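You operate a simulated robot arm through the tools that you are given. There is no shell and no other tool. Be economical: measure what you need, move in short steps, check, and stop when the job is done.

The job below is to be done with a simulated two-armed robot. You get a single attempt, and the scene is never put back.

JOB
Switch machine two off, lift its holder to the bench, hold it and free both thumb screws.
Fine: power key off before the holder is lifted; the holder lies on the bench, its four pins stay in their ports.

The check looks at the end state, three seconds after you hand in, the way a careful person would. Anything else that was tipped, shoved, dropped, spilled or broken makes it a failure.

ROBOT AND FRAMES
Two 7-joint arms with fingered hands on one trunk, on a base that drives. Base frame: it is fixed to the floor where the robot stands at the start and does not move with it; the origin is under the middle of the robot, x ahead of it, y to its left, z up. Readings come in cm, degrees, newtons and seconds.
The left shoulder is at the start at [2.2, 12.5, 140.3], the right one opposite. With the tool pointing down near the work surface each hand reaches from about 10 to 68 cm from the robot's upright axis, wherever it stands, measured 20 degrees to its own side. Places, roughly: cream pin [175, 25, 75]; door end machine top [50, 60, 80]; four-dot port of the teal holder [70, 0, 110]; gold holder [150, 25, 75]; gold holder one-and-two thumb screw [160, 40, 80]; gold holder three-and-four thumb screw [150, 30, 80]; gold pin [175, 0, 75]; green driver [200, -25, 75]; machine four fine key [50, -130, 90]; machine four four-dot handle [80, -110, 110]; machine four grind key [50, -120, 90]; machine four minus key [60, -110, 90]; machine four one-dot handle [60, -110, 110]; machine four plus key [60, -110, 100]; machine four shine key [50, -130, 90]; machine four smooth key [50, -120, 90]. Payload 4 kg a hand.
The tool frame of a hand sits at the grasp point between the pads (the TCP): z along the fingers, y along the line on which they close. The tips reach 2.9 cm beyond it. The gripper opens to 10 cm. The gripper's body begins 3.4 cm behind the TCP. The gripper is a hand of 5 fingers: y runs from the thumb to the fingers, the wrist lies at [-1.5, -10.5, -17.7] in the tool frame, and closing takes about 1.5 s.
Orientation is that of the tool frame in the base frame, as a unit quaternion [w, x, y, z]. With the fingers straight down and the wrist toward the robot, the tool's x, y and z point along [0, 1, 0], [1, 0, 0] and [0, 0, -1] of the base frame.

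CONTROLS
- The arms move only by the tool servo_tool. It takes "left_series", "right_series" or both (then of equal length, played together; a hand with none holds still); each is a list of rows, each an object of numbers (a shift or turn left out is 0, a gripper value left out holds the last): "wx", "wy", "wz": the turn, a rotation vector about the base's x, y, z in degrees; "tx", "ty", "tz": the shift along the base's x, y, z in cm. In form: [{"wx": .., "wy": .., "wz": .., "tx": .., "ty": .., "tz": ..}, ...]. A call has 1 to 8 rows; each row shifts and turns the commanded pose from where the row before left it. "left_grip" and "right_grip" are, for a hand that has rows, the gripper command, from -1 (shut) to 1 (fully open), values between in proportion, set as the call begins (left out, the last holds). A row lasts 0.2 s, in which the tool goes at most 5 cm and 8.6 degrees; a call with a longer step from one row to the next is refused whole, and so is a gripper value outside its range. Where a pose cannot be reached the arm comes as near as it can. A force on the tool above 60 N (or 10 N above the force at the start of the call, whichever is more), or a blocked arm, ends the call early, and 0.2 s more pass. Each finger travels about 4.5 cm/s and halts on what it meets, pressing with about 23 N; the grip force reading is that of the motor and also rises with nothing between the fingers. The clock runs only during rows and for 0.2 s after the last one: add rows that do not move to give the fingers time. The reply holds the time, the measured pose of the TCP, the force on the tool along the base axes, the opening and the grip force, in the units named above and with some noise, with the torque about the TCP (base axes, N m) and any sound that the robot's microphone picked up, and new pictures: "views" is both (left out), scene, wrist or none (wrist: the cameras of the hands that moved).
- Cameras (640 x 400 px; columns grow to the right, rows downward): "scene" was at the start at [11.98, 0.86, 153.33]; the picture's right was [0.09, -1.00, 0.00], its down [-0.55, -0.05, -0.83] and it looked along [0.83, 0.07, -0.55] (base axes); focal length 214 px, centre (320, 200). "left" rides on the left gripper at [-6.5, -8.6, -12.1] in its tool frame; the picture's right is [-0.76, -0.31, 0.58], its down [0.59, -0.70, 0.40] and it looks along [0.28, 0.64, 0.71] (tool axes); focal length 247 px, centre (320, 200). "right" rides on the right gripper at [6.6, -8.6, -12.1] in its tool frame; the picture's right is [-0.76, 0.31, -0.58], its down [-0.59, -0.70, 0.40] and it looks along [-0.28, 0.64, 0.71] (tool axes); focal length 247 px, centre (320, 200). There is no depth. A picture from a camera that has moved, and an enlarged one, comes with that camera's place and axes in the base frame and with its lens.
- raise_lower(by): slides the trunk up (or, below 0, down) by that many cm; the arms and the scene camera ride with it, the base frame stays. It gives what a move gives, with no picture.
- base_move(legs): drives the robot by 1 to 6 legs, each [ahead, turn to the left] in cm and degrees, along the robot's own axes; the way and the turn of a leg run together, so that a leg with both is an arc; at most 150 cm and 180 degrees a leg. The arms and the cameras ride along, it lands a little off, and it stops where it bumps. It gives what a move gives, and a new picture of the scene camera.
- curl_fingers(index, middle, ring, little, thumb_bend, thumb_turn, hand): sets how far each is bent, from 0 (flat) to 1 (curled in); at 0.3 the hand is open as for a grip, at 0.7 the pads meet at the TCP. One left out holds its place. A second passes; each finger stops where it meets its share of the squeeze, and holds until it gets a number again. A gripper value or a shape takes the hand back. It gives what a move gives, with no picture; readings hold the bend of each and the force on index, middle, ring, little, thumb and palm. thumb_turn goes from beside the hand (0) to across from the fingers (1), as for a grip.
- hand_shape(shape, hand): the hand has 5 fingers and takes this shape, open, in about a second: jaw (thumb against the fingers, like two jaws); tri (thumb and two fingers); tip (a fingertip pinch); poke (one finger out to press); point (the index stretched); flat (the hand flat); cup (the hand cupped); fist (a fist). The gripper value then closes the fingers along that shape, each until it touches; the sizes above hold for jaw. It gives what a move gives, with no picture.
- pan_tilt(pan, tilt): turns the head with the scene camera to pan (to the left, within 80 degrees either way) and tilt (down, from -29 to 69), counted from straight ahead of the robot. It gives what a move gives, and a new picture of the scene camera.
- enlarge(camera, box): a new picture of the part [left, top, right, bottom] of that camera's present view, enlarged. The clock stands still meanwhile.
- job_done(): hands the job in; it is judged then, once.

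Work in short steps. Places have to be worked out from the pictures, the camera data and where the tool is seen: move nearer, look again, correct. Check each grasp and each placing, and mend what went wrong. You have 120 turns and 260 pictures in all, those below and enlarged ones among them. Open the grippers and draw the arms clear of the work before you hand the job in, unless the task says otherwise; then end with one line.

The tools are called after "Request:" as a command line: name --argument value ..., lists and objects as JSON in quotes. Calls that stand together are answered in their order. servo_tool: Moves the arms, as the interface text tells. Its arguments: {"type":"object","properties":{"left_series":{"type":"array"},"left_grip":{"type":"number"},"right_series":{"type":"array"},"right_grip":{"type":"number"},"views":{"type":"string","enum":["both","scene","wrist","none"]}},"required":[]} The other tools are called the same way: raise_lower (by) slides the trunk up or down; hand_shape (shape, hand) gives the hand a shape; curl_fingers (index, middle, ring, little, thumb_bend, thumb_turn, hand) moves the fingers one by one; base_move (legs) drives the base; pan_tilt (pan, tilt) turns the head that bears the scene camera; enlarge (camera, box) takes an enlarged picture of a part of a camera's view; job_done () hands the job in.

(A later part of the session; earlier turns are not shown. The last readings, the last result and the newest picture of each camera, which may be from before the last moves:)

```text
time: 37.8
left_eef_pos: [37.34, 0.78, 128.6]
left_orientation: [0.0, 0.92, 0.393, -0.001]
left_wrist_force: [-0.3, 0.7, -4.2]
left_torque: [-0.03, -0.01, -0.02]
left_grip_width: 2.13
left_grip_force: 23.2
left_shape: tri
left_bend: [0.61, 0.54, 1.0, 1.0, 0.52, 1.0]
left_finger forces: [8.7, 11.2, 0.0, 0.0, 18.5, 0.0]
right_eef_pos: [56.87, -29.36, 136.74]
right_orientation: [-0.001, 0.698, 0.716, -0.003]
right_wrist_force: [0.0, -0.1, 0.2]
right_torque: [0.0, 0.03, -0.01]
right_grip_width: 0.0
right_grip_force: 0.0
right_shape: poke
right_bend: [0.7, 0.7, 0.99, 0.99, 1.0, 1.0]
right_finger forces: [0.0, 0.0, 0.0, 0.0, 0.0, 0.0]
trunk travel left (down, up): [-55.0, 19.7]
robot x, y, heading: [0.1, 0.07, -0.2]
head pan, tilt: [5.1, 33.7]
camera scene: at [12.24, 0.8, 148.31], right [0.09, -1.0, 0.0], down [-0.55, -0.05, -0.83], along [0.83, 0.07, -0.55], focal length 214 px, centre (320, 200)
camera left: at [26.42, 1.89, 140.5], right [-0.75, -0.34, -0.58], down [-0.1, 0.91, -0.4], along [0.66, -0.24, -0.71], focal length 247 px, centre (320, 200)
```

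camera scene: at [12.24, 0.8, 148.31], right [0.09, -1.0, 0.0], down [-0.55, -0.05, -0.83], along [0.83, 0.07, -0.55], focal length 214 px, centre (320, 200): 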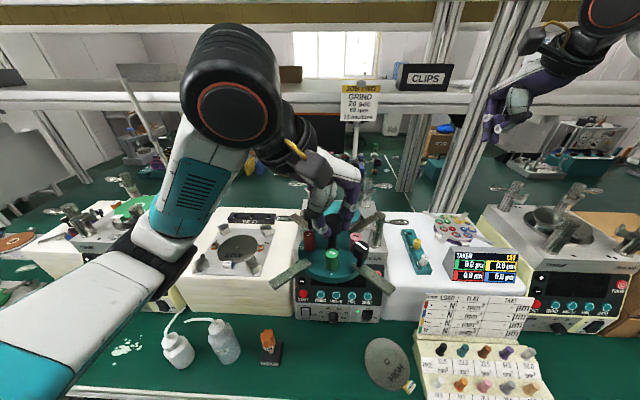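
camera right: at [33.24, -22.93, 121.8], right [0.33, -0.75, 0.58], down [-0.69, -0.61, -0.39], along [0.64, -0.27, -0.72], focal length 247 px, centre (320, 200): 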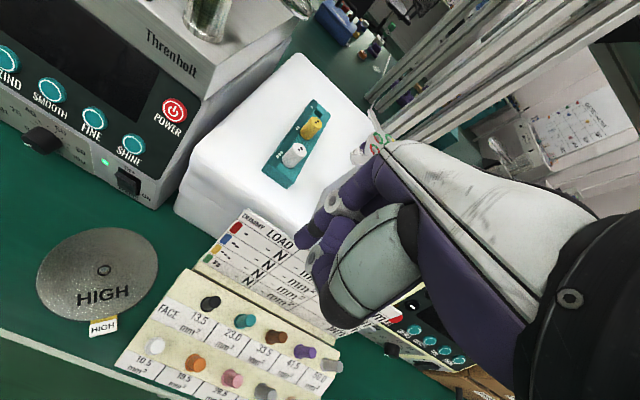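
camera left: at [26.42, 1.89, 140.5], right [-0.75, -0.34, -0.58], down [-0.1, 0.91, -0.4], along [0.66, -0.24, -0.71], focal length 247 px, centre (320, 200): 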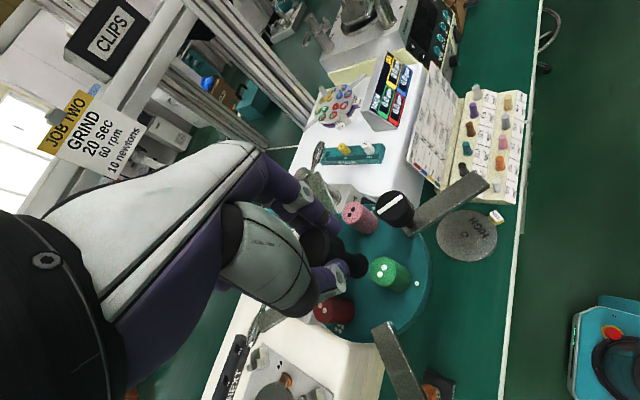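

Bench top ≈ z 80, clear zone x 27–47, y −9…14. I shift to about (37.2, 2.5) and descend in steps to z ≈ 105 first.

Request:
servo_tool --left_series '[{"ty": 0.8, "tz": -1}, {"ty": 0.9, "tz": -3}, {"tz": -4}, {"tz": -4}, {"tz": -4}, {"tz": -4}, {"tz": -3}, {"tz": -1}]'

```text
time: 39.6
left_eef_pos: [37.29, 2.45, 104.65]
left_orientation: [0.0, 0.92, 0.393, -0.001]
left_wrist_force: [0.8, -0.1, -4.3]
left_torque: [0.01, 0.05, 0.02]
left_grip_width: 2.12
left_grip_force: 22.9
left_shape: tri
left_bend: [0.61, 0.54, 1.0, 1.0, 0.52, 1.0]
left_finger forces: [8.9, 11.6, 0.1, 0.0, 18.5, 0.0]
right_eef_pos: [56.93, -29.42, 136.69]
right_orientation: [-0.001, 0.699, 0.715, -0.003]
right_wrist_force: [0.0, -0.2, 0.6]
right_torque: [0.0, 0.0, 0.01]
right_grip_width: 0.0
right_grip_force: 0.0
right_shape: poke
right_bend: [0.7, 0.7, 0.99, 0.99, 1.0, 1.0]
right_finger forces: [0.0, 0.0, 0.1, 0.1, 0.0, 0.0]
trunk travel left (down, up): [-55.0, 19.7]
robot x, y, heading: [0.07, 0.03, -0.3]
head pan, tilt: [5.1, 33.7]
camera scene: at [12.24, 0.8, 148.31], right [0.09, -1.0, 0.0], down [-0.55, -0.05, -0.83], along [0.83, 0.07, -0.55], focal length 214 px, centre (320, 200)
camera left: at [26.45, 3.67, 116.5], right [-0.75, -0.34, -0.58], down [-0.1, 0.91, -0.4], along [0.66, -0.24, -0.71], focal length 247 px, centre (320, 200)
```

scene: 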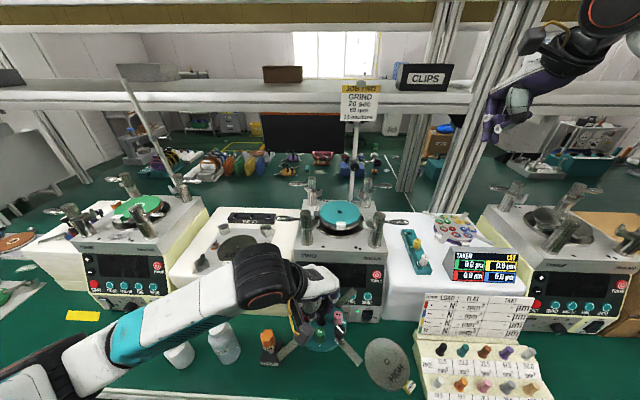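
left: 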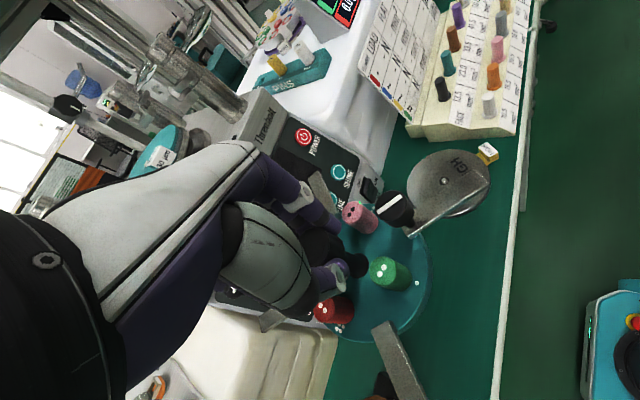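

The forearm is swinging above the squeeze bottles; I'll look there with the head before descending further.

Request:
pan_tilt --pan 45 --tilt 45

```text
time: 40.6
left_eef_pos: [37.32, 2.62, 104.71]
left_orientation: [0.001, 0.92, 0.393, -0.001]
left_wrist_force: [-0.3, -0.2, -4.5]
left_torque: [0.0, 0.0, 0.05]
left_grip_width: 2.1
left_grip_force: 23.0
left_shape: tri
left_bend: [0.61, 0.54, 1.0, 1.0, 0.52, 1.0]
left_finger forces: [9.0, 11.5, 0.0, 0.1, 18.4, 0.1]
right_eef_pos: [56.89, -29.3, 136.7]
right_orientation: [-0.001, 0.698, 0.716, -0.004]
right_wrist_force: [0.6, 0.4, -0.7]
right_torque: [-0.02, -0.04, -0.01]
right_grip_width: 0.0
right_grip_force: 0.0
right_shape: poke
right_bend: [0.7, 0.7, 0.99, 0.99, 1.0, 1.0]
right_finger forces: [0.1, 0.0, 0.0, 0.0, 0.0, 0.0]
trunk travel left (down, up): [-55.0, 19.7]
robot x, y, heading: [0.3, 0.32, -0.4]
head pan, tilt: [45.0, 45.0]
camera scene: at [9.17, 5.76, 146.62], right [0.7, -0.71, 0.0], down [-0.5, -0.5, -0.71], along [0.5, 0.5, -0.71], focal length 214 px, centre (320, 200)
```

scene: 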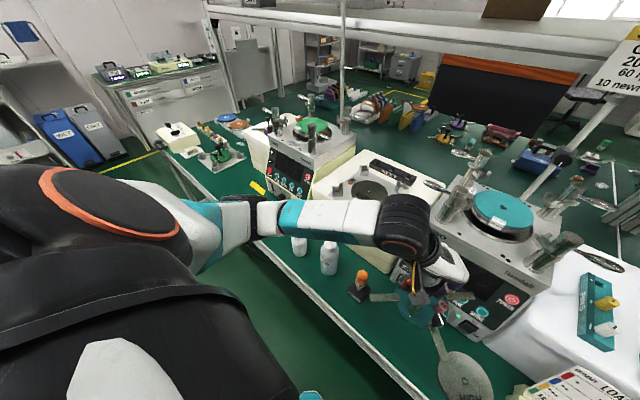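

There is clearance but not generous, so I'll drive the base back 10 cm and re-extend the arm so the forearm passes nearer the bench edge, away from the bottles.

Request:
base_move --legs '[[-10, 0]]'

Request:
servo_tool --left_series '[{"tx": 1}, {"tx": 1.5}, {"tx": 1.5}, {"tx": 1.5}, {"tx": 1.5}, {"tx": 1.5}, {"tx": 1}, {"tx": 0.5}]' --views "scene"

```text
time: 41.8
left_eef_pos: [27.26, 2.53, 104.61]
left_orientation: [0.0, 0.92, 0.393, 0.0]
left_wrist_force: [-0.1, -0.7, -4.1]
left_torque: [0.04, 0.04, 0.0]
left_grip_width: 2.12
left_grip_force: 22.8
left_shape: tri
left_bend: [0.61, 0.54, 1.0, 1.0, 0.52, 1.0]
left_finger forces: [8.9, 11.6, 0.1, 0.0, 18.6, 0.1]
right_eef_pos: [46.67, -29.41, 136.74]
right_orientation: [0.0, 0.699, 0.715, -0.002]
right_wrist_force: [-0.7, -0.5, 0.3]
right_torque: [-0.02, -0.01, 0.01]
right_grip_width: 0.01
right_grip_force: 0.1
right_shape: poke
right_bend: [0.7, 0.7, 0.99, 0.99, 1.0, 1.0]
right_finger forces: [0.0, 0.0, 0.0, 0.0, 0.0, 0.1]
trunk travel left (down, up): [-55.0, 19.7]
robot x, y, heading: [-9.99, 0.03, -0.4]
head pan, tilt: [45.0, 45.0]
camera scene: at [-1.0, 5.79, 146.63], right [0.7, -0.71, 0.0], down [-0.5, -0.5, -0.71], along [0.5, 0.5, -0.71], focal length 214 px, centre (320, 200)
```

scene: 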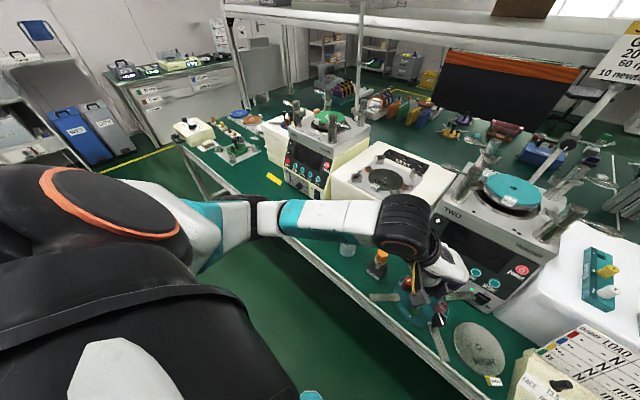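

```text
time: 43.6
left_eef_pos: [37.26, 2.5, 104.55]
left_orientation: [0.001, 0.919, 0.394, -0.001]
left_wrist_force: [0.0, 0.7, -4.7]
left_torque: [-0.02, 0.04, 0.01]
left_grip_width: 2.12
left_grip_force: 22.7
left_shape: tri
left_bend: [0.61, 0.54, 1.0, 1.0, 0.52, 1.0]
left_finger forces: [8.9, 11.7, 0.0, 0.0, 18.4, 0.1]
right_eef_pos: [46.78, -29.43, 136.77]
right_orientation: [0.0, 0.699, 0.715, -0.003]
right_wrist_force: [-0.1, -0.3, -0.5]
right_torque: [-0.02, -0.01, 0.03]
right_grip_width: 0.0
right_grip_force: 0.0
right_shape: poke
right_bend: [0.7, 0.7, 0.99, 0.99, 1.0, 1.0]
right_finger forces: [0.1, 0.0, 0.1, 0.0, 0.1, 0.1]
trunk travel left (down, up): [-55.0, 19.7]
robot x, y, heading: [-10.03, 0.1, -0.2]
head pan, tilt: [45.0, 45.0]
camera scene: at [-0.82, 5.78, 146.62], right [0.7, -0.71, 0.0], down [-0.5, -0.5, -0.71], along [0.5, 0.5, -0.71], focal length 214 px, centre (320, 200)
```

scene: 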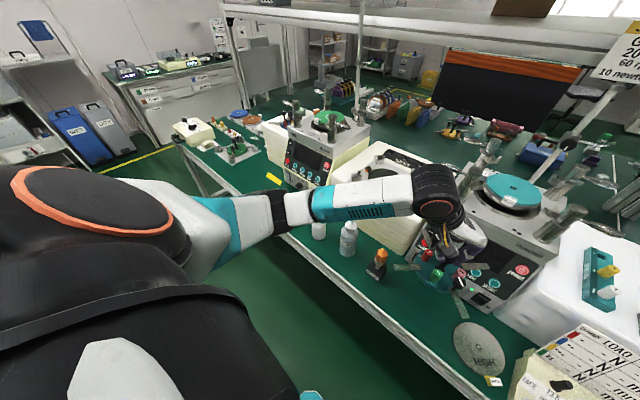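

Now descending further, with the head still watching the forearm over the bottles.

Request:
servo_tool --left_series '[{"tz": -1.5}, {"tz": -1.5}, {"tz": -1.5}, {"tz": -1.5}, {}]'

Request:
enlarge --camera "scene" --box '[260, 160, 500, 310]'

```text
time: 44.8
left_eef_pos: [37.2, 2.48, 98.63]
left_orientation: [0.001, 0.92, 0.393, 0.0]
left_wrist_force: [0.7, -0.4, -5.2]
left_torque: [-0.01, 0.02, 0.0]
left_grip_width: 2.12
left_grip_force: 22.8
left_shape: tri
left_bend: [0.61, 0.54, 1.0, 1.0, 0.52, 1.0]
left_finger forces: [9.0, 11.8, 0.1, 0.0, 18.4, 0.1]
right_eef_pos: [46.92, -29.37, 136.74]
right_orientation: [0.0, 0.699, 0.715, -0.002]
right_wrist_force: [0.1, -0.5, -0.7]
right_torque: [-0.02, -0.01, 0.04]
right_grip_width: 0.0
right_grip_force: 0.0
right_shape: poke
right_bend: [0.7, 0.7, 0.99, 0.99, 1.0, 1.0]
right_finger forces: [0.0, 0.0, 0.0, 0.0, 0.0, 0.0]
trunk travel left (down, up): [-55.0, 19.7]
robot x, y, heading: [-9.88, 0.3, -0.2]
head pan, tilt: [45.0, 45.0]
camera scene: at [-0.83, 5.79, 146.62], right [0.7, -0.71, 0.0], down [-0.5, -0.5, -0.71], along [0.5, 0.5, -0.71], focal length 214 px, centre (320, 200)
camera left: at [26.41, 3.66, 110.47], right [-0.75, -0.33, -0.58], down [-0.1, 0.91, -0.4], along [0.66, -0.24, -0.71], focal length 247 px, centre (320, 200)
```

scene: 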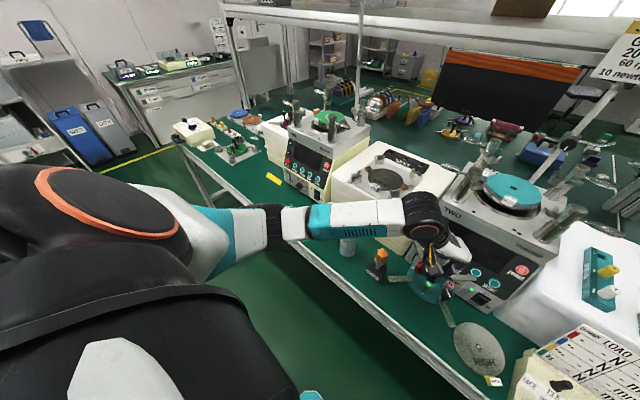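
left: 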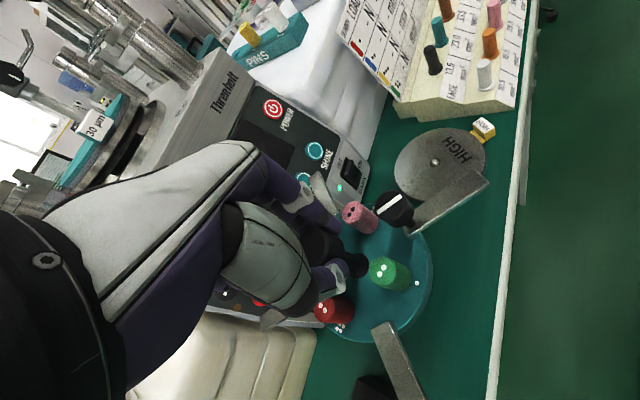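

```text
2.67 times, centred on (380, 235) of scene
camera zoom: at [-0.83, 5.79, 146.62], right [0.7, -0.71, 0.0], down [-0.5, -0.5, -0.71], along [0.5, 0.5, -0.71], focal length 572 px, centre (160, 107)
```

zoom: 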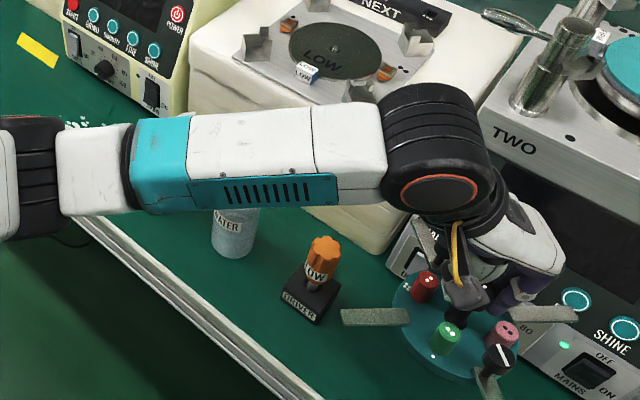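

The forearm is level at z≈112, safely above and in front of the bottles. I shift 0.8 cm back from the panel and descend to z≈92.5.

Request:
servo_tool --left_series '[{"tx": -0.4, "tz": -1.5}, {"tx": -0.4, "tz": -1.5}, {"tz": -1.5}, {"tz": -1.0}, {"tz": -0.5}, {}]'

Request:
pan_tilt --pan 3 --tilt 50

Request:
enlarge --camera "scene" --box '[240, 150, 440, 300]'

```text
time: 46.2
left_eef_pos: [36.51, 2.57, 92.5]
left_orientation: [0.0, 0.919, 0.394, -0.001]
left_wrist_force: [-0.2, 0.4, -4.3]
left_torque: [0.0, 0.04, 0.05]
left_grip_width: 2.11
left_grip_force: 23.2
left_shape: tri
left_bend: [0.62, 0.54, 1.0, 1.0, 0.52, 1.0]
left_finger forces: [9.1, 11.9, 0.1, 0.1, 18.4, 0.0]
right_eef_pos: [46.84, -29.51, 136.67]
right_orientation: [-0.001, 0.699, 0.715, -0.003]
right_wrist_force: [0.0, -0.1, 0.5]
right_torque: [0.02, -0.04, 0.0]
right_grip_width: 0.0
right_grip_force: 0.0
right_shape: poke
right_bend: [0.7, 0.7, 0.99, 0.99, 1.0, 1.0]
right_finger forces: [0.0, 0.0, 0.1, 0.0, 0.1, 0.0]
trunk travel left (down, up): [-55.0, 19.7]
robot x, y, heading: [-10.09, -0.58, -0.4]
head pan, tilt: [45.0, 45.0]
camera scene: at [-0.83, 5.79, 146.62], right [0.7, -0.71, 0.0], down [-0.5, -0.5, -0.71], along [0.5, 0.5, -0.71], focal length 214 px, centre (320, 200)
camera left: at [25.64, 3.71, 104.48], right [-0.75, -0.33, -0.58], down [-0.1, 0.91, -0.4], along [0.66, -0.24, -0.71], focal length 247 px, centre (320, 200)
```

scene: 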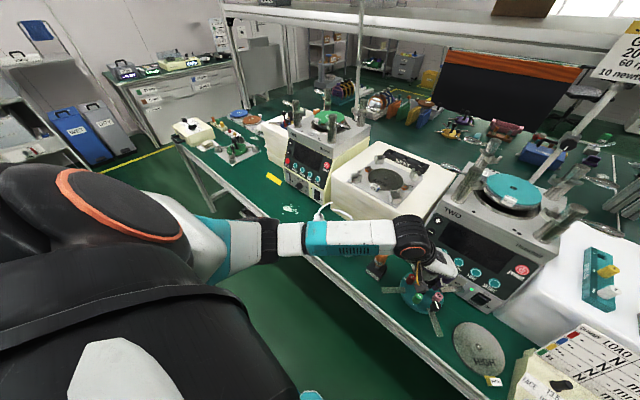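
left: 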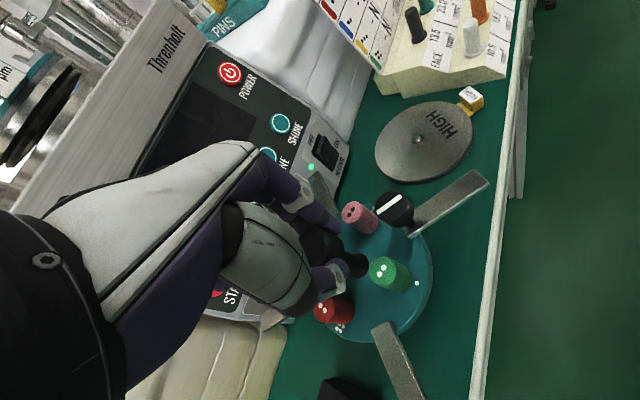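

```text
time: 47.3
left_eef_pos: [36.6, 2.55, 92.59]
left_orientation: [0.001, 0.92, 0.393, -0.001]
left_wrist_force: [-0.5, -0.4, -3.9]
left_torque: [-0.02, 0.02, -0.01]
left_grip_width: 2.08
left_grip_force: 22.9
left_shape: tri
left_bend: [0.62, 0.54, 1.0, 1.0, 0.52, 1.0]
left_finger forces: [9.1, 11.9, 0.1, 0.1, 18.4, 0.0]
right_eef_pos: [46.87, -29.41, 136.63]
right_orientation: [0.0, 0.699, 0.715, -0.003]
right_wrist_force: [0.4, 0.4, 0.2]
right_torque: [-0.03, 0.01, 0.01]
right_grip_width: 0.0
right_grip_force: 0.1
right_shape: poke
right_bend: [0.7, 0.7, 0.99, 0.99, 1.0, 1.0]
right_finger forces: [0.0, 0.0, 0.1, 0.0, 0.0, 0.1]
trunk travel left (down, up): [-55.0, 19.7]
robot x, y, heading: [-10.1, -0.09, -0.2]
head pan, tilt: [3.0, 50.0]
camera scene: at [1.09, 0.44, 145.93], right [0.05, -1.0, 0.0], down [-0.77, -0.04, -0.64], along [0.64, 0.03, -0.77], focal length 214 px, centre (320, 200)
```

scene: 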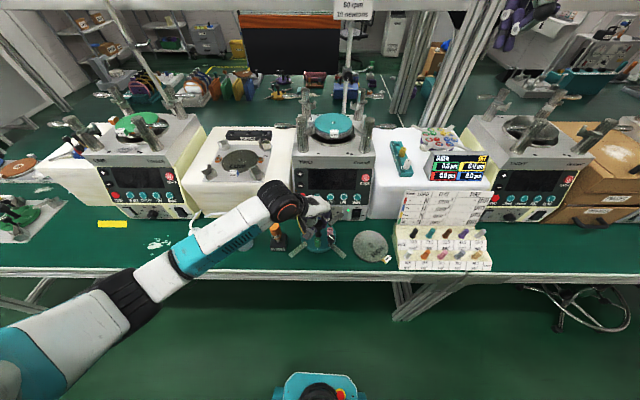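

```text
2.67 times, centred on (340, 225) of scene
camera zoom: at [1.09, 0.44, 145.93], right [0.05, -1.0, 0.0], down [-0.77, -0.04, -0.64], along [0.64, 0.03, -0.77], focal length 572 px, centre (267, 133)
```

zoom: 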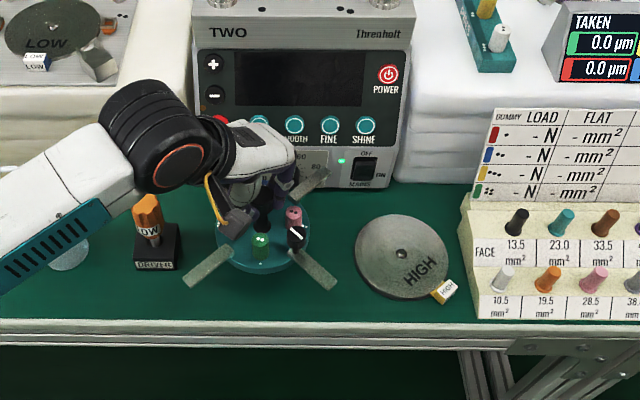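

Position looks clear of the driver stand, disc and panel. I lower slowly until contact.

Request:
servo_tool --left_series '[{"tz": -0.5}, {"tz": -0.5}, {"tz": -0.5}, {"tz": -0.4}, {}]' --views "none"

Request:
enlarge --camera "scene" --box '[280, 200, 380, 275]'

```text
time: 48.5
left_eef_pos: [36.52, 2.58, 90.75]
left_orientation: [0.0, 0.919, 0.394, -0.001]
left_wrist_force: [-0.2, -0.3, -4.5]
left_torque: [-0.03, 0.04, 0.01]
left_grip_width: 2.08
left_grip_force: 22.7
left_shape: tri
left_bend: [0.62, 0.54, 1.0, 1.0, 0.52, 1.0]
left_finger forces: [9.0, 11.9, 0.1, 0.0, 18.3, 0.0]
right_eef_pos: [46.84, -29.43, 136.61]
right_orientation: [0.0, 0.699, 0.715, -0.003]
right_wrist_force: [0.4, -0.1, 0.6]
right_torque: [-0.01, 0.05, 0.0]
right_grip_width: 0.0
right_grip_force: 0.1
right_shape: poke
right_bend: [0.7, 0.7, 0.99, 0.99, 1.0, 1.0]
right_finger forces: [0.0, 0.0, 0.0, 0.0, 0.1, 0.0]
trunk travel left (down, up): [-55.0, 19.7]
robot x, y, heading: [-10.08, 0.05, -0.5]
head pan, tilt: [3.0, 50.0]
```

```text
5.33 times, centred on (330, 238) of scene
camera zoom: at [1.09, 0.43, 145.93], right [0.05, -1.0, 0.0], down [-0.77, -0.04, -0.64], along [0.64, 0.03, -0.77], focal length 1144 px, centre (267, 0)
```

zoom: 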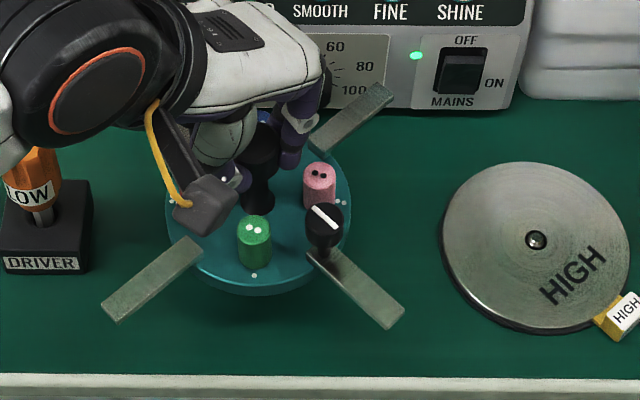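

Still carrying full weight; continue down.

Request:
servo_tool --left_series '[{"tz": -0.3}, {"tz": -0.3}, {"tz": -0.3}, {"tz": -0.3}, {"tz": -0.3}, {}]' --views "none"

Request:
enlarge --camera "scene" --box '[280, 200, 380, 275]'

```text
time: 49.9
left_eef_pos: [36.46, 2.57, 89.15]
left_orientation: [0.0, 0.919, 0.394, 0.0]
left_wrist_force: [0.7, 0.0, -4.1]
left_torque: [0.0, 0.0, 0.01]
left_grip_width: 2.12
left_grip_force: 23.2
left_shape: tri
left_bend: [0.62, 0.54, 1.0, 1.0, 0.52, 1.0]
left_finger forces: [9.1, 11.9, 0.0, 0.0, 18.4, 0.0]
right_eef_pos: [46.89, -29.46, 136.79]
right_orientation: [0.0, 0.699, 0.715, -0.004]
right_wrist_force: [0.6, 0.6, -0.3]
right_torque: [0.0, 0.03, -0.01]
right_grip_width: 0.03
right_grip_force: 0.0
right_shape: poke
right_bend: [0.7, 0.7, 0.99, 0.99, 1.0, 1.0]
right_finger forces: [0.0, 0.0, 0.0, 0.1, 0.0, 0.0]
trunk travel left (down, up): [-55.0, 19.7]
robot x, y, heading: [-10.11, -0.21, -0.4]
head pan, tilt: [3.0, 50.0]
```

```text
5.33 times, centred on (330, 238) of scene
camera zoom: at [1.09, 0.43, 145.93], right [0.05, -1.0, 0.0], down [-0.77, -0.04, -0.64], along [0.64, 0.03, -0.77], focal length 1144 px, centre (267, 0)
```

zoom: 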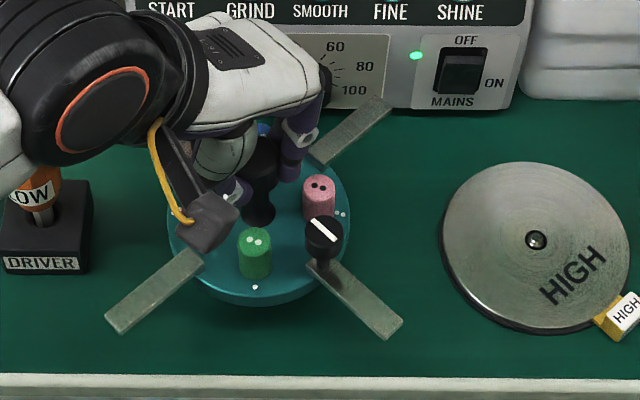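

Still airborne (−4 N). Continue in 0.3 cm steps.

Request:
servo_tool --left_series '[{"tz": -0.3}, {"tz": -0.3}, {"tz": -0.3}, {"tz": -0.3}, {}]' --views "none"

Request:
enlarge --camera "scene" --box '[280, 200, 380, 275]'

```text
time: 51.1
left_eef_pos: [36.6, 2.61, 87.93]
left_orientation: [-0.001, 0.919, 0.393, -0.002]
left_wrist_force: [0.2, -0.5, -5.2]
left_torque: [0.01, 0.02, -0.02]
left_grip_width: 2.07
left_grip_force: 22.6
left_shape: tri
left_bend: [0.62, 0.54, 1.0, 1.0, 0.52, 1.0]
left_finger forces: [9.1, 11.9, 0.0, 0.1, 18.4, 0.0]
right_eef_pos: [46.87, -29.49, 136.61]
right_orientation: [0.0, 0.699, 0.715, -0.004]
right_wrist_force: [0.4, -0.1, 0.9]
right_torque: [-0.01, -0.04, 0.01]
right_grip_width: 0.0
right_grip_force: 0.0
right_shape: poke
right_bend: [0.7, 0.7, 0.99, 0.99, 1.0, 1.0]
right_finger forces: [0.1, 0.1, 0.0, 0.1, 0.0, 0.0]
trunk travel left (down, up): [-55.0, 19.7]
robot x, y, heading: [-9.99, -0.03, -0.4]
head pan, tilt: [3.0, 50.0]
```

```text
5.33 times, centred on (330, 238) of scene
camera zoom: at [1.08, 0.43, 145.93], right [0.05, -1.0, 0.0], down [-0.77, -0.04, -0.64], along [0.64, 0.03, -0.77], focal length 1144 px, centre (267, 0)
```

zoom: 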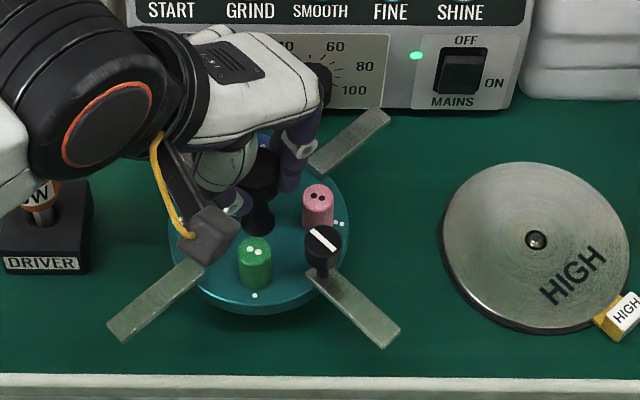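

Still a small shadow gap. Continue.

Request:
servo_tool --left_series '[{"tz": -0.25}, {"tz": -0.25}, {"tz": -0.25}, {"tz": -0.25}, {}]' --views "none"

Request:
enlarge --camera "scene" --box '[250, 190, 370, 280]'

```text
time: 52.3
left_eef_pos: [36.47, 2.52, 87.02]
left_orientation: [0.0, 0.919, 0.393, -0.001]
left_wrist_force: [-0.7, 0.0, -5.8]
left_torque: [-0.01, 0.04, -0.01]
left_grip_width: 2.09
left_grip_force: 23.4
left_shape: tri
left_bend: [0.62, 0.54, 1.0, 1.0, 0.52, 1.0]
left_finger forces: [9.0, 11.9, 0.0, 0.0, 18.3, 0.1]
right_eef_pos: [46.8, -29.35, 136.71]
right_orientation: [0.0, 0.7, 0.715, -0.003]
right_wrist_force: [1.2, -0.2, 0.0]
right_torque: [0.0, -0.02, 0.0]
right_grip_width: 0.0
right_grip_force: 0.0
right_shape: poke
right_bend: [0.7, 0.7, 0.99, 0.99, 1.0, 1.0]
right_finger forces: [0.0, 0.0, 0.0, 0.1, 0.0, 0.1]
trunk travel left (down, up): [-55.0, 19.7]
robot x, y, heading: [-9.83, 0.03, -0.4]
head pan, tilt: [3.0, 50.0]
```

```text
4.44 times, centred on (310, 235) of scene
camera zoom: at [1.08, 0.43, 145.93], right [0.05, -1.0, 0.0], down [-0.77, -0.04, -0.64], along [0.64, 0.03, -0.77], focal length 953 px, centre (364, 44)
```

zoom: 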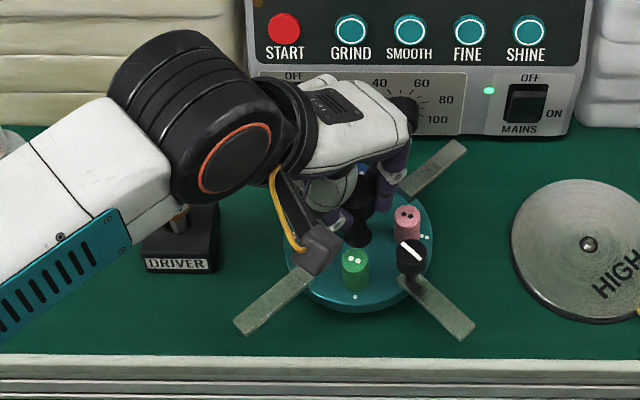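

Not down yet; continue, still with small steps.

Request:
servo_tool --left_series '[{"tz": -0.25}, {"tz": -0.25}, {"tz": -0.25}, {"tz": -0.25}, {}]' --views "none"

Request:
enlarge --camera "scene" --box '[250, 190, 370, 280]'

Request:
enlarge --camera "left" --box '[260, 130, 520, 400]'

```text
time: 53.5
left_eef_pos: [36.42, 2.46, 86.01]
left_orientation: [0.0, 0.92, 0.393, -0.001]
left_wrist_force: [-0.6, 0.2, -4.7]
left_torque: [0.01, 0.02, 0.04]
left_grip_width: 2.11
left_grip_force: 22.9
left_shape: tri
left_bend: [0.62, 0.54, 1.0, 1.0, 0.52, 1.0]
left_finger forces: [9.1, 11.9, 0.1, 0.0, 18.3, 0.1]
right_eef_pos: [46.96, -29.38, 136.71]
right_orientation: [-0.001, 0.699, 0.715, -0.003]
right_wrist_force: [0.5, 0.1, 0.0]
right_torque: [0.02, -0.02, 0.0]
right_grip_width: 0.01
right_grip_force: 0.1
right_shape: poke
right_bend: [0.7, 0.7, 0.99, 0.99, 1.0, 1.0]
right_finger forces: [0.0, 0.0, 0.0, 0.0, 0.0, 0.0]
trunk travel left (down, up): [-55.0, 19.7]
robot x, y, heading: [-9.61, 0.16, -0.2]
head pan, tilt: [3.0, 50.0]
```

```text
4.44 times, centred on (310, 235) of scene
camera zoom: at [1.09, 0.43, 145.93], right [0.05, -1.0, 0.0], down [-0.77, -0.04, -0.64], along [0.64, 0.03, -0.77], focal length 953 px, centre (364, 44)
```

zoom: 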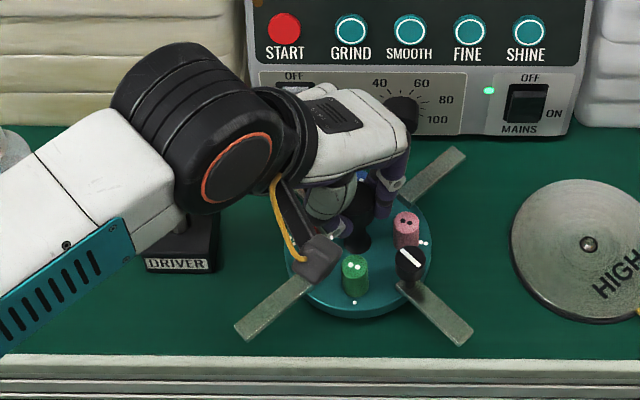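

```text
1.48 times, centred on (390, 265) of left
camera zoom: at [25.66, 3.69, 97.92], right [-0.75, -0.34, -0.58], down [-0.1, 0.91, -0.4], along [0.66, -0.24, -0.71], focal length 366 px, centre (216, 104)
```

zoom: 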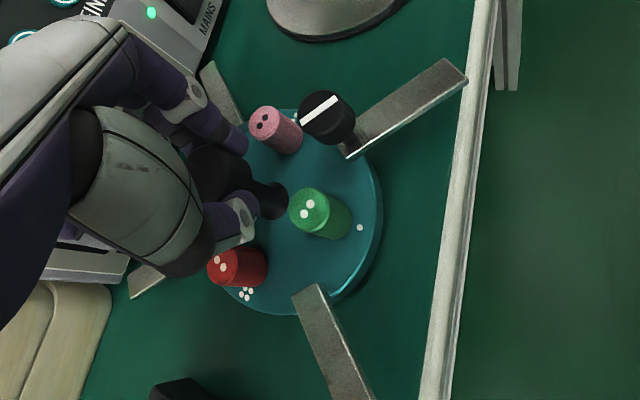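

Arm 2's tip is close over the front rail, so I shift +0.7 cm in x while still descending.

Request:
servo_tool --left_series '[{"tx": 0.35, "tz": -0.2}, {"tx": 0.35, "tz": -0.2}, {"tz": -0.25}, {"tz": -0.25}, {}]' --views "none"

Request:
enlarge --camera "scene" --box '[250, 190, 370, 280]'

```text
time: 54.7
left_eef_pos: [37.26, 2.41, 85.05]
left_orientation: [0.0, 0.919, 0.393, -0.001]
left_wrist_force: [0.2, 0.9, -6.0]
left_torque: [-0.02, 0.01, -0.01]
left_grip_width: 2.12
left_grip_force: 22.8
left_shape: tri
left_bend: [0.62, 0.54, 1.0, 1.0, 0.52, 1.0]
left_finger forces: [9.1, 11.9, 0.0, 0.1, 18.4, 0.1]
right_eef_pos: [46.83, -29.4, 136.64]
right_orientation: [-0.001, 0.699, 0.715, -0.003]
right_wrist_force: [-0.3, -0.5, 0.3]
right_torque: [-0.02, -0.01, 0.04]
right_grip_width: 0.0
right_grip_force: 0.0
right_shape: poke
right_bend: [0.7, 0.7, 0.99, 0.99, 1.0, 1.0]
right_finger forces: [0.1, 0.1, 0.0, 0.1, 0.1, 0.0]
trunk travel left (down, up): [-55.0, 19.7]
robot x, y, heading: [-9.78, 0.17, -0.3]
head pan, tilt: [3.0, 50.0]
```

```text
4.44 times, centred on (310, 235) of scene
camera zoom: at [1.09, 0.43, 145.93], right [0.05, -1.0, 0.0], down [-0.77, -0.04, -0.64], along [0.64, 0.03, -0.77], focal length 953 px, centre (364, 44)
```

zoom: 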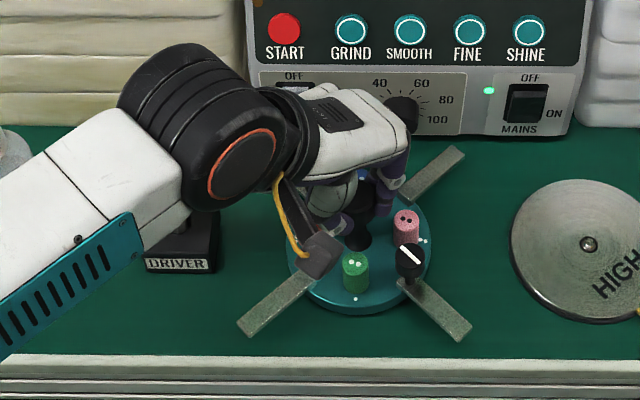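

Continue down.

Request:
servo_tool --left_series '[{"tz": -0.25}, {"tz": -0.25}, {"tz": -0.25}, {"tz": -0.25}, {"tz": -0.25}, {}]' --views "none"

Request:
enlarge --camera "scene" --box '[250, 190, 370, 280]'

```text
time: 56.1
left_eef_pos: [37.36, 2.38, 84.18]
left_orientation: [0.004, 0.92, 0.393, 0.002]
left_wrist_force: [-3.3, 2.9, 34.8]
left_torque: [0.15, -0.03, 0.01]
left_grip_width: 2.42
left_grip_force: 22.9
left_shape: tri
left_bend: [0.72, 0.53, 1.0, 1.0, 0.49, 1.0]
left_finger forces: [10.9, 16.1, 0.1, 0.0, 27.0, 0.1]
right_eef_pos: [46.56, -29.34, 136.89]
right_orientation: [0.0, 0.699, 0.715, -0.002]
right_wrist_force: [0.1, 0.3, 0.1]
right_torque: [-0.01, -0.02, -0.01]
right_grip_width: 0.0
right_grip_force: 0.0
right_shape: poke
right_bend: [0.7, 0.7, 0.99, 0.99, 1.0, 1.0]
right_finger forces: [0.0, 0.1, 0.0, 0.0, 0.1, 0.0]
trunk travel left (down, up): [-55.0, 19.7]
robot x, y, heading: [-10.19, -0.01, -0.2]
head pan, tilt: [3.0, 50.0]
```

```text
4.44 times, centred on (310, 235) of scene
camera zoom: at [0.73, 0.45, 145.99], right [0.05, -1.0, 0.0], down [-0.76, -0.04, -0.64], along [0.64, 0.03, -0.76], focal length 953 px, centre (364, 44)
```

zoom: 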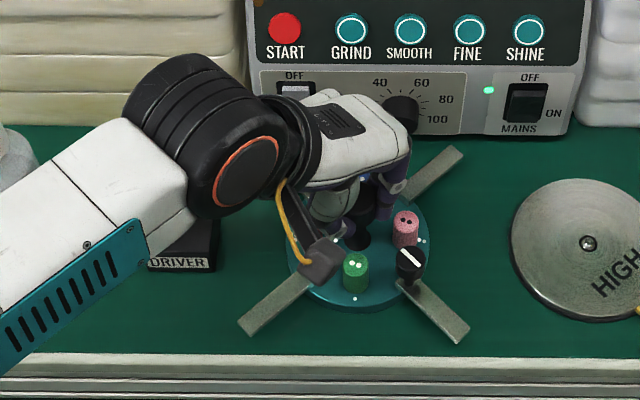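

Contact with the bench (+35 N). I relax upward 0.35 cm.

Request:
servo_tool --left_series '[{"tz": 0.2}, {"tz": 0.15}, {}]'

Request:
enlarge --camera "left" --box '[260, 130, 520, 293]'

```text
time: 56.9
left_eef_pos: [37.18, 2.42, 84.26]
left_orientation: [0.002, 0.92, 0.392, 0.001]
left_wrist_force: [3.4, -2.0, 24.3]
left_torque: [-0.03, -0.23, 0.03]
left_grip_width: 2.46
left_grip_force: 23.0
left_shape: tri
left_bend: [0.62, 0.52, 1.0, 1.0, 0.74, 1.0]
left_finger forces: [11.7, 17.0, 0.0, 0.1, 22.0, 0.0]
right_eef_pos: [46.68, -29.48, 136.84]
right_orientation: [0.0, 0.699, 0.715, -0.003]
right_wrist_force: [0.3, 0.0, -0.5]
right_torque: [-0.01, 0.01, 0.0]
right_grip_width: 0.02
right_grip_force: 0.0
right_shape: poke
right_bend: [0.7, 0.7, 0.99, 0.99, 1.0, 1.0]
right_finger forces: [0.0, 0.0, 0.0, 0.0, 0.0, 0.1]
trunk travel left (down, up): [-55.0, 19.7]
robot x, y, heading: [-10.12, -0.1, -0.4]
head pan, tilt: [3.0, 50.0]
camera scene: at [0.89, 0.4, 145.95], right [0.05, -1.0, 0.0], down [-0.76, -0.04, -0.64], along [0.64, 0.03, -0.77], focal length 214 px, centre (320, 200)
camera left: at [26.27, 3.61, 96.25], right [-0.74, -0.34, -0.58], down [-0.1, 0.91, -0.4], along [0.66, -0.24, -0.71], focal length 247 px, centre (320, 200)
```

scene: 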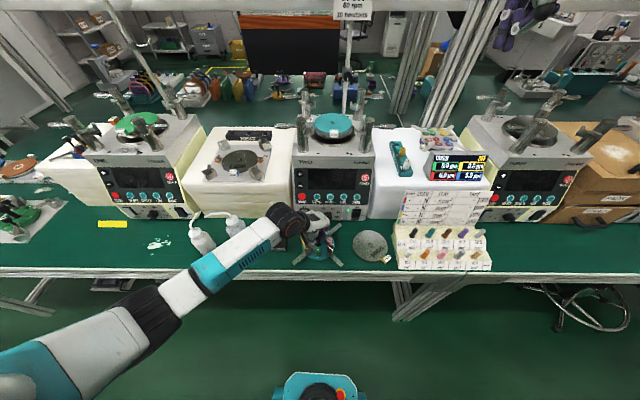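
left: 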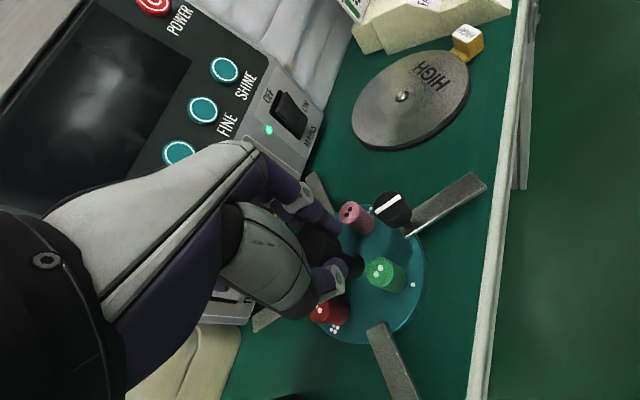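

```text
2.45 times, centred on (390, 212) of left
camera zoom: at [26.27, 3.61, 96.25], right [-0.74, -0.34, -0.58], down [-0.1, 0.91, -0.4], along [0.66, -0.24, -0.71], focal length 606 px, centre (148, 172)
```

zoom: 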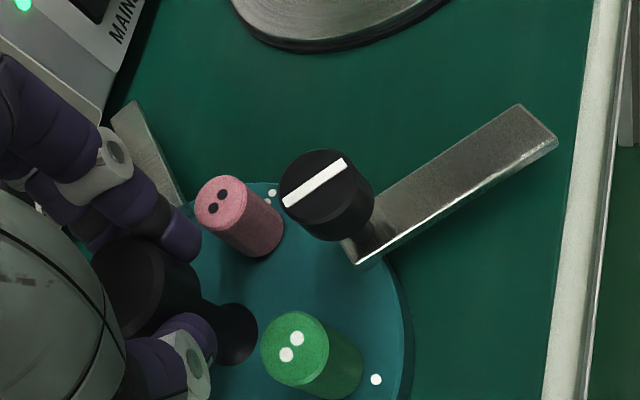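

Holder is down. Plan: put it a bit further right (y≈0) so the left hand can re-hold it by the front-left arm, away from the driver stand, leaving the top free for the right hand. I lift slightly and shift 2.4 cm right.

Request:
servo_tool --left_series '[{"tz": 0.5}, {"tz": 0.6}, {"tz": 0.4, "ty": -0.4}, {"ty": -0.8}, {"ty": -0.8}, {"ty": -0.4}, {}]' --views "none"

Request:
enlarge --camera "scene" --box '[270, 190, 410, 290]'

```text
time: 58.5
left_eef_pos: [37.16, 0.23, 85.65]
left_orientation: [0.0, 0.92, 0.393, -0.001]
left_wrist_force: [0.3, 0.4, -4.5]
left_torque: [-0.03, 0.02, -0.02]
left_grip_width: 2.2
left_grip_force: 23.1
left_shape: tri
left_bend: [0.62, 0.53, 1.0, 1.0, 0.74, 1.0]
left_finger forces: [9.5, 12.4, 0.0, 0.0, 18.3, 0.1]
right_eef_pos: [46.88, -29.27, 136.63]
right_orientation: [-0.001, 0.699, 0.715, -0.004]
right_wrist_force: [-0.1, 0.3, 0.5]
right_torque: [0.02, 0.0, 0.0]
right_grip_width: 0.0
right_grip_force: 0.1
right_shape: poke
right_bend: [0.7, 0.7, 0.99, 0.99, 1.0, 1.0]
right_finger forces: [0.0, 0.0, 0.0, 0.0, 0.0, 0.0]
trunk travel left (down, up): [-55.0, 19.7]
robot x, y, heading: [-9.69, 0.25, -0.2]
head pan, tilt: [3.0, 50.0]
```

```text
4.00 times, centred on (340, 240) of scene
camera zoom: at [1.09, 0.43, 145.93], right [0.05, -1.0, 0.0], down [-0.77, -0.04, -0.64], along [0.64, 0.03, -0.77], focal length 858 px, centre (240, 40)
```

zoom: 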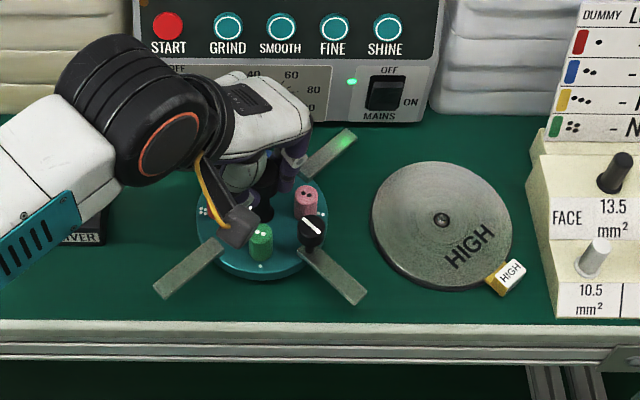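

Gap to the HIGH disc is fine. Lower gently to contact.

Request:
servo_tool --left_series '[{"tz": -0.3}, {"tz": -0.3}, {"tz": -0.2}, {"tz": -0.15}, {}]' --views "none"

```text
time: 59.7
left_eef_pos: [37.21, -0.0, 84.85]
left_orientation: [0.0, 0.919, 0.394, -0.001]
left_wrist_force: [-0.7, 0.6, -2.9]
left_torque: [0.03, 0.0, 0.0]
left_grip_width: 2.17
left_grip_force: 22.9
left_shape: tri
left_bend: [0.62, 0.53, 1.0, 1.0, 0.74, 1.0]
left_finger forces: [9.7, 12.8, 0.1, 0.0, 18.5, 0.1]
right_eef_pos: [46.79, -29.34, 136.73]
right_orientation: [-0.001, 0.699, 0.715, -0.003]
right_wrist_force: [-0.2, 0.2, 0.0]
right_torque: [0.02, 0.0, 0.0]
right_grip_width: 0.0
right_grip_force: 0.1
right_shape: poke
right_bend: [0.7, 0.7, 0.99, 0.99, 1.0, 1.0]
right_finger forces: [0.0, 0.0, 0.0, 0.0, 0.0, 0.1]
trunk travel left (down, up): [-55.0, 19.7]
robot x, y, heading: [-9.91, -0.07, -0.1]
head pan, tilt: [3.0, 50.0]
```

Nearly touching. A touch lower, then release the knob.

Request:
servo_tool --left_series '[{"tz": -0.12}, {"tz": -0.1}, {}]' --views "none"

Request:
servo_tool --left_series '[{}, {}, {}, {}, {}, {}]' --left_grip 0.3 --views "wrist"

Request:
enlarge --camera "scene" --box '[270, 190, 410, 290]'

```text
time: 60.5
left_eef_pos: [37.19, 0.27, 84.5]
left_orientation: [0.001, 0.92, 0.393, 0.0]
left_wrist_force: [-0.9, 0.5, -0.8]
left_torque: [0.0, -0.07, -0.01]
left_grip_width: 2.17
left_grip_force: 23.2
left_shape: tri
left_bend: [0.62, 0.53, 1.0, 1.0, 0.74, 1.0]
left_finger forces: [10.1, 12.9, 0.0, 0.0, 19.2, 0.0]
right_eef_pos: [46.86, -29.43, 136.69]
right_orientation: [0.0, 0.699, 0.715, -0.002]
right_wrist_force: [-0.3, -0.9, 0.1]
right_torque: [-0.01, 0.01, 0.04]
right_grip_width: 0.02
right_grip_force: 0.1
right_shape: poke
right_bend: [0.7, 0.7, 0.99, 0.99, 1.0, 1.0]
right_finger forces: [0.1, 0.0, 0.1, 0.1, 0.0, 0.1]
trunk travel left (down, up): [-55.0, 19.7]
robot x, y, heading: [-9.91, 0.03, -0.4]
head pan, tilt: [3.0, 50.0]
```

```text
time: 61.9
left_eef_pos: [37.13, 0.1, 84.56]
left_orientation: [0.0, 0.919, 0.394, 0.0]
left_wrist_force: [0.7, 0.4, 0.3]
left_torque: [0.01, 0.0, 0.01]
left_grip_width: 6.47
left_grip_force: 0.0
left_shape: tri
left_bend: [0.4, 0.37, 0.99, 0.99, 0.31, 0.99]
left_finger forces: [0.0, 0.1, 0.1, 0.0, 0.1, 0.1]
right_eef_pos: [46.94, -29.43, 136.6]
right_orientation: [0.0, 0.699, 0.715, -0.002]
right_wrist_force: [-0.5, -0.2, 0.0]
right_torque: [-0.03, 0.0, 0.02]
right_grip_width: 0.0
right_grip_force: 0.1
right_shape: poke
right_bend: [0.7, 0.7, 0.99, 0.99, 1.0, 1.0]
right_finger forces: [0.0, 0.0, 0.0, 0.0, 0.1, 0.1]
trunk travel left (down, up): [-55.0, 19.7]
robot x, y, heading: [-9.66, 0.01, -0.2]
head pan, tilt: [3.0, 50.0]
camera left: at [26.34, 1.3, 96.47], right [-0.75, -0.33, -0.58], down [-0.1, 0.91, -0.4], along [0.66, -0.24, -0.71], focal length 247 px, centre (320, 200)
```

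left: 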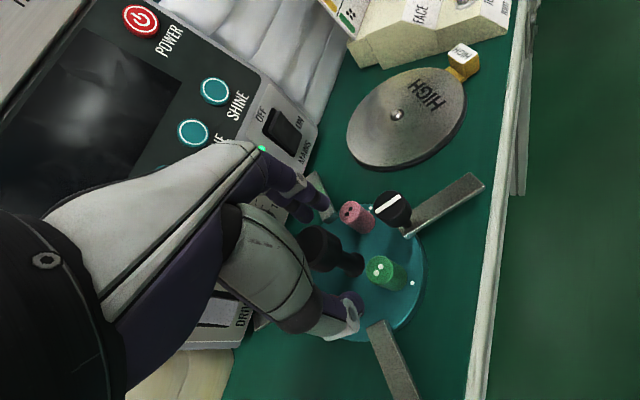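

```text
4.00 times, centred on (340, 240) of scene
camera zoom: at [1.05, 0.43, 145.93], right [0.05, -1.0, 0.0], down [-0.77, -0.04, -0.64], along [0.64, 0.03, -0.77], focal length 858 px, centre (240, 40)
```

zoom: 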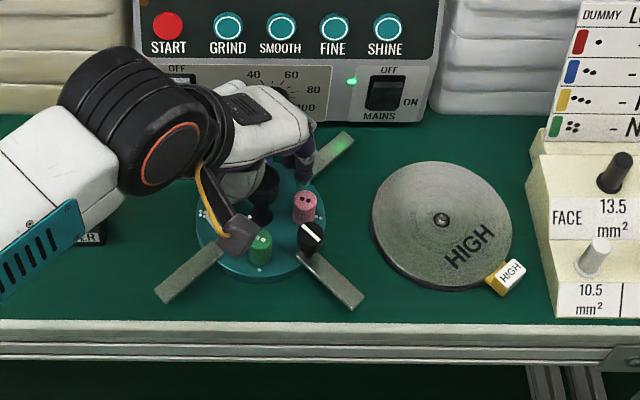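

Released and the holder sits flat. I lift the left hand straight up.

Request:
servo_tool --left_series '[{"tz": 1}, {"tz": 2}, {"tz": 3}, {"tz": 3}, {"tz": 3}, {"tz": 3}, {"tz": 2}, {"tx": -2, "ty": 3}]'

Request:
enlarge --camera "scene" --box '[270, 190, 410, 290]'

Request:
enlarge --camera "left" --box '[280, 180, 520, 330]'

```text
time: 63.7
left_eef_pos: [35.22, 3.16, 101.58]
left_orientation: [0.0, 0.92, 0.393, 0.0]
left_wrist_force: [-0.1, 0.5, -0.5]
left_torque: [0.02, -0.02, 0.01]
left_grip_width: 6.47
left_grip_force: 0.1
left_shape: tri
left_bend: [0.4, 0.37, 0.99, 0.99, 0.3, 0.99]
left_finger forces: [0.0, 0.0, 0.1, 0.1, 0.0, 0.0]
right_eef_pos: [46.78, -29.09, 136.8]
right_orientation: [0.0, 0.699, 0.715, -0.004]
right_wrist_force: [-0.7, -0.6, -0.1]
right_torque: [0.01, -0.03, 0.0]
right_grip_width: 0.0
right_grip_force: 0.1
right_shape: poke
right_bend: [0.7, 0.7, 0.99, 0.99, 1.0, 1.0]
right_finger forces: [0.0, 0.0, 0.1, 0.0, 0.0, 0.0]
trunk travel left (down, up): [-55.0, 19.7]
robot x, y, heading: [-9.98, 0.12, -0.2]
head pan, tilt: [3.0, 50.0]
camera scene: at [0.93, 0.62, 145.94], right [0.05, -1.0, 0.0], down [-0.76, -0.04, -0.64], along [0.64, 0.03, -0.77], focal length 214 px, centre (320, 200)
camera left: at [24.25, 4.4, 113.55], right [-0.74, -0.34, -0.58], down [-0.1, 0.91, -0.4], along [0.66, -0.24, -0.71], focal length 247 px, centre (320, 200)
```

scene: 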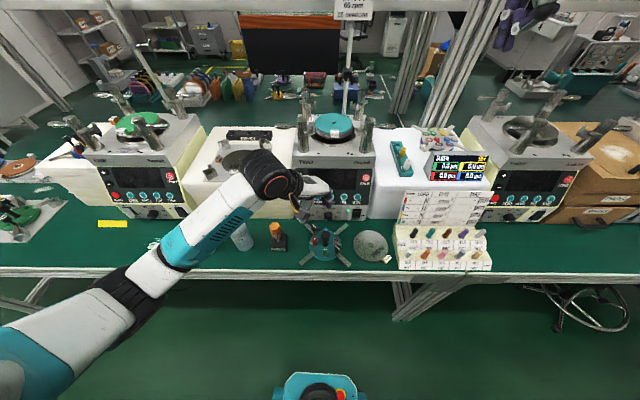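
left: 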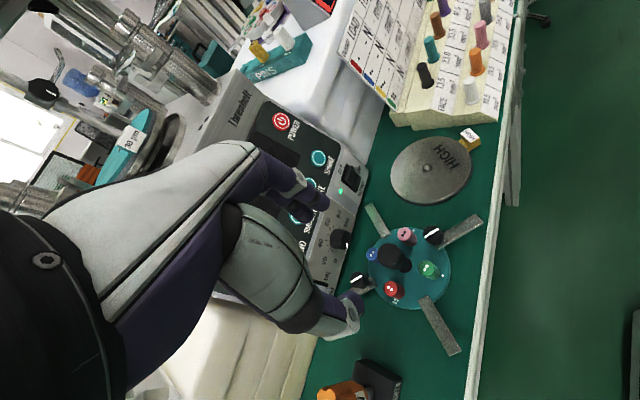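

```text
4.00 times, centred on (340, 240) of scene
camera zoom: at [0.93, 0.62, 145.94], right [0.05, -1.0, 0.0], down [-0.76, -0.04, -0.64], along [0.64, 0.03, -0.77], focal length 858 px, centre (240, 40)
```

zoom: 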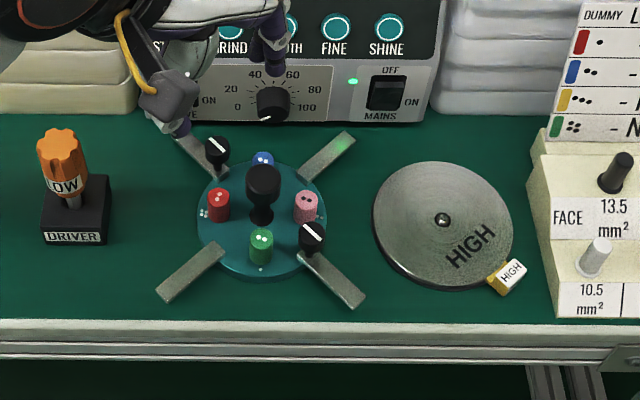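

```text
2.67 times, centred on (400, 255) of left
camera zoom: at [24.25, 4.4, 113.55], right [-0.74, -0.34, -0.58], down [-0.1, 0.91, -0.4], along [0.66, -0.24, -0.71], focal length 659 px, centre (107, 53)
```

zoom: 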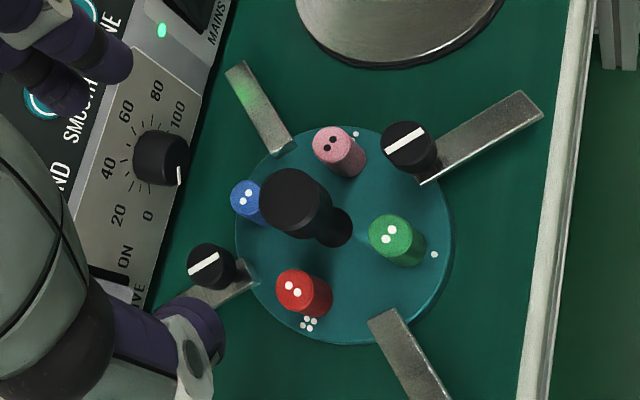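

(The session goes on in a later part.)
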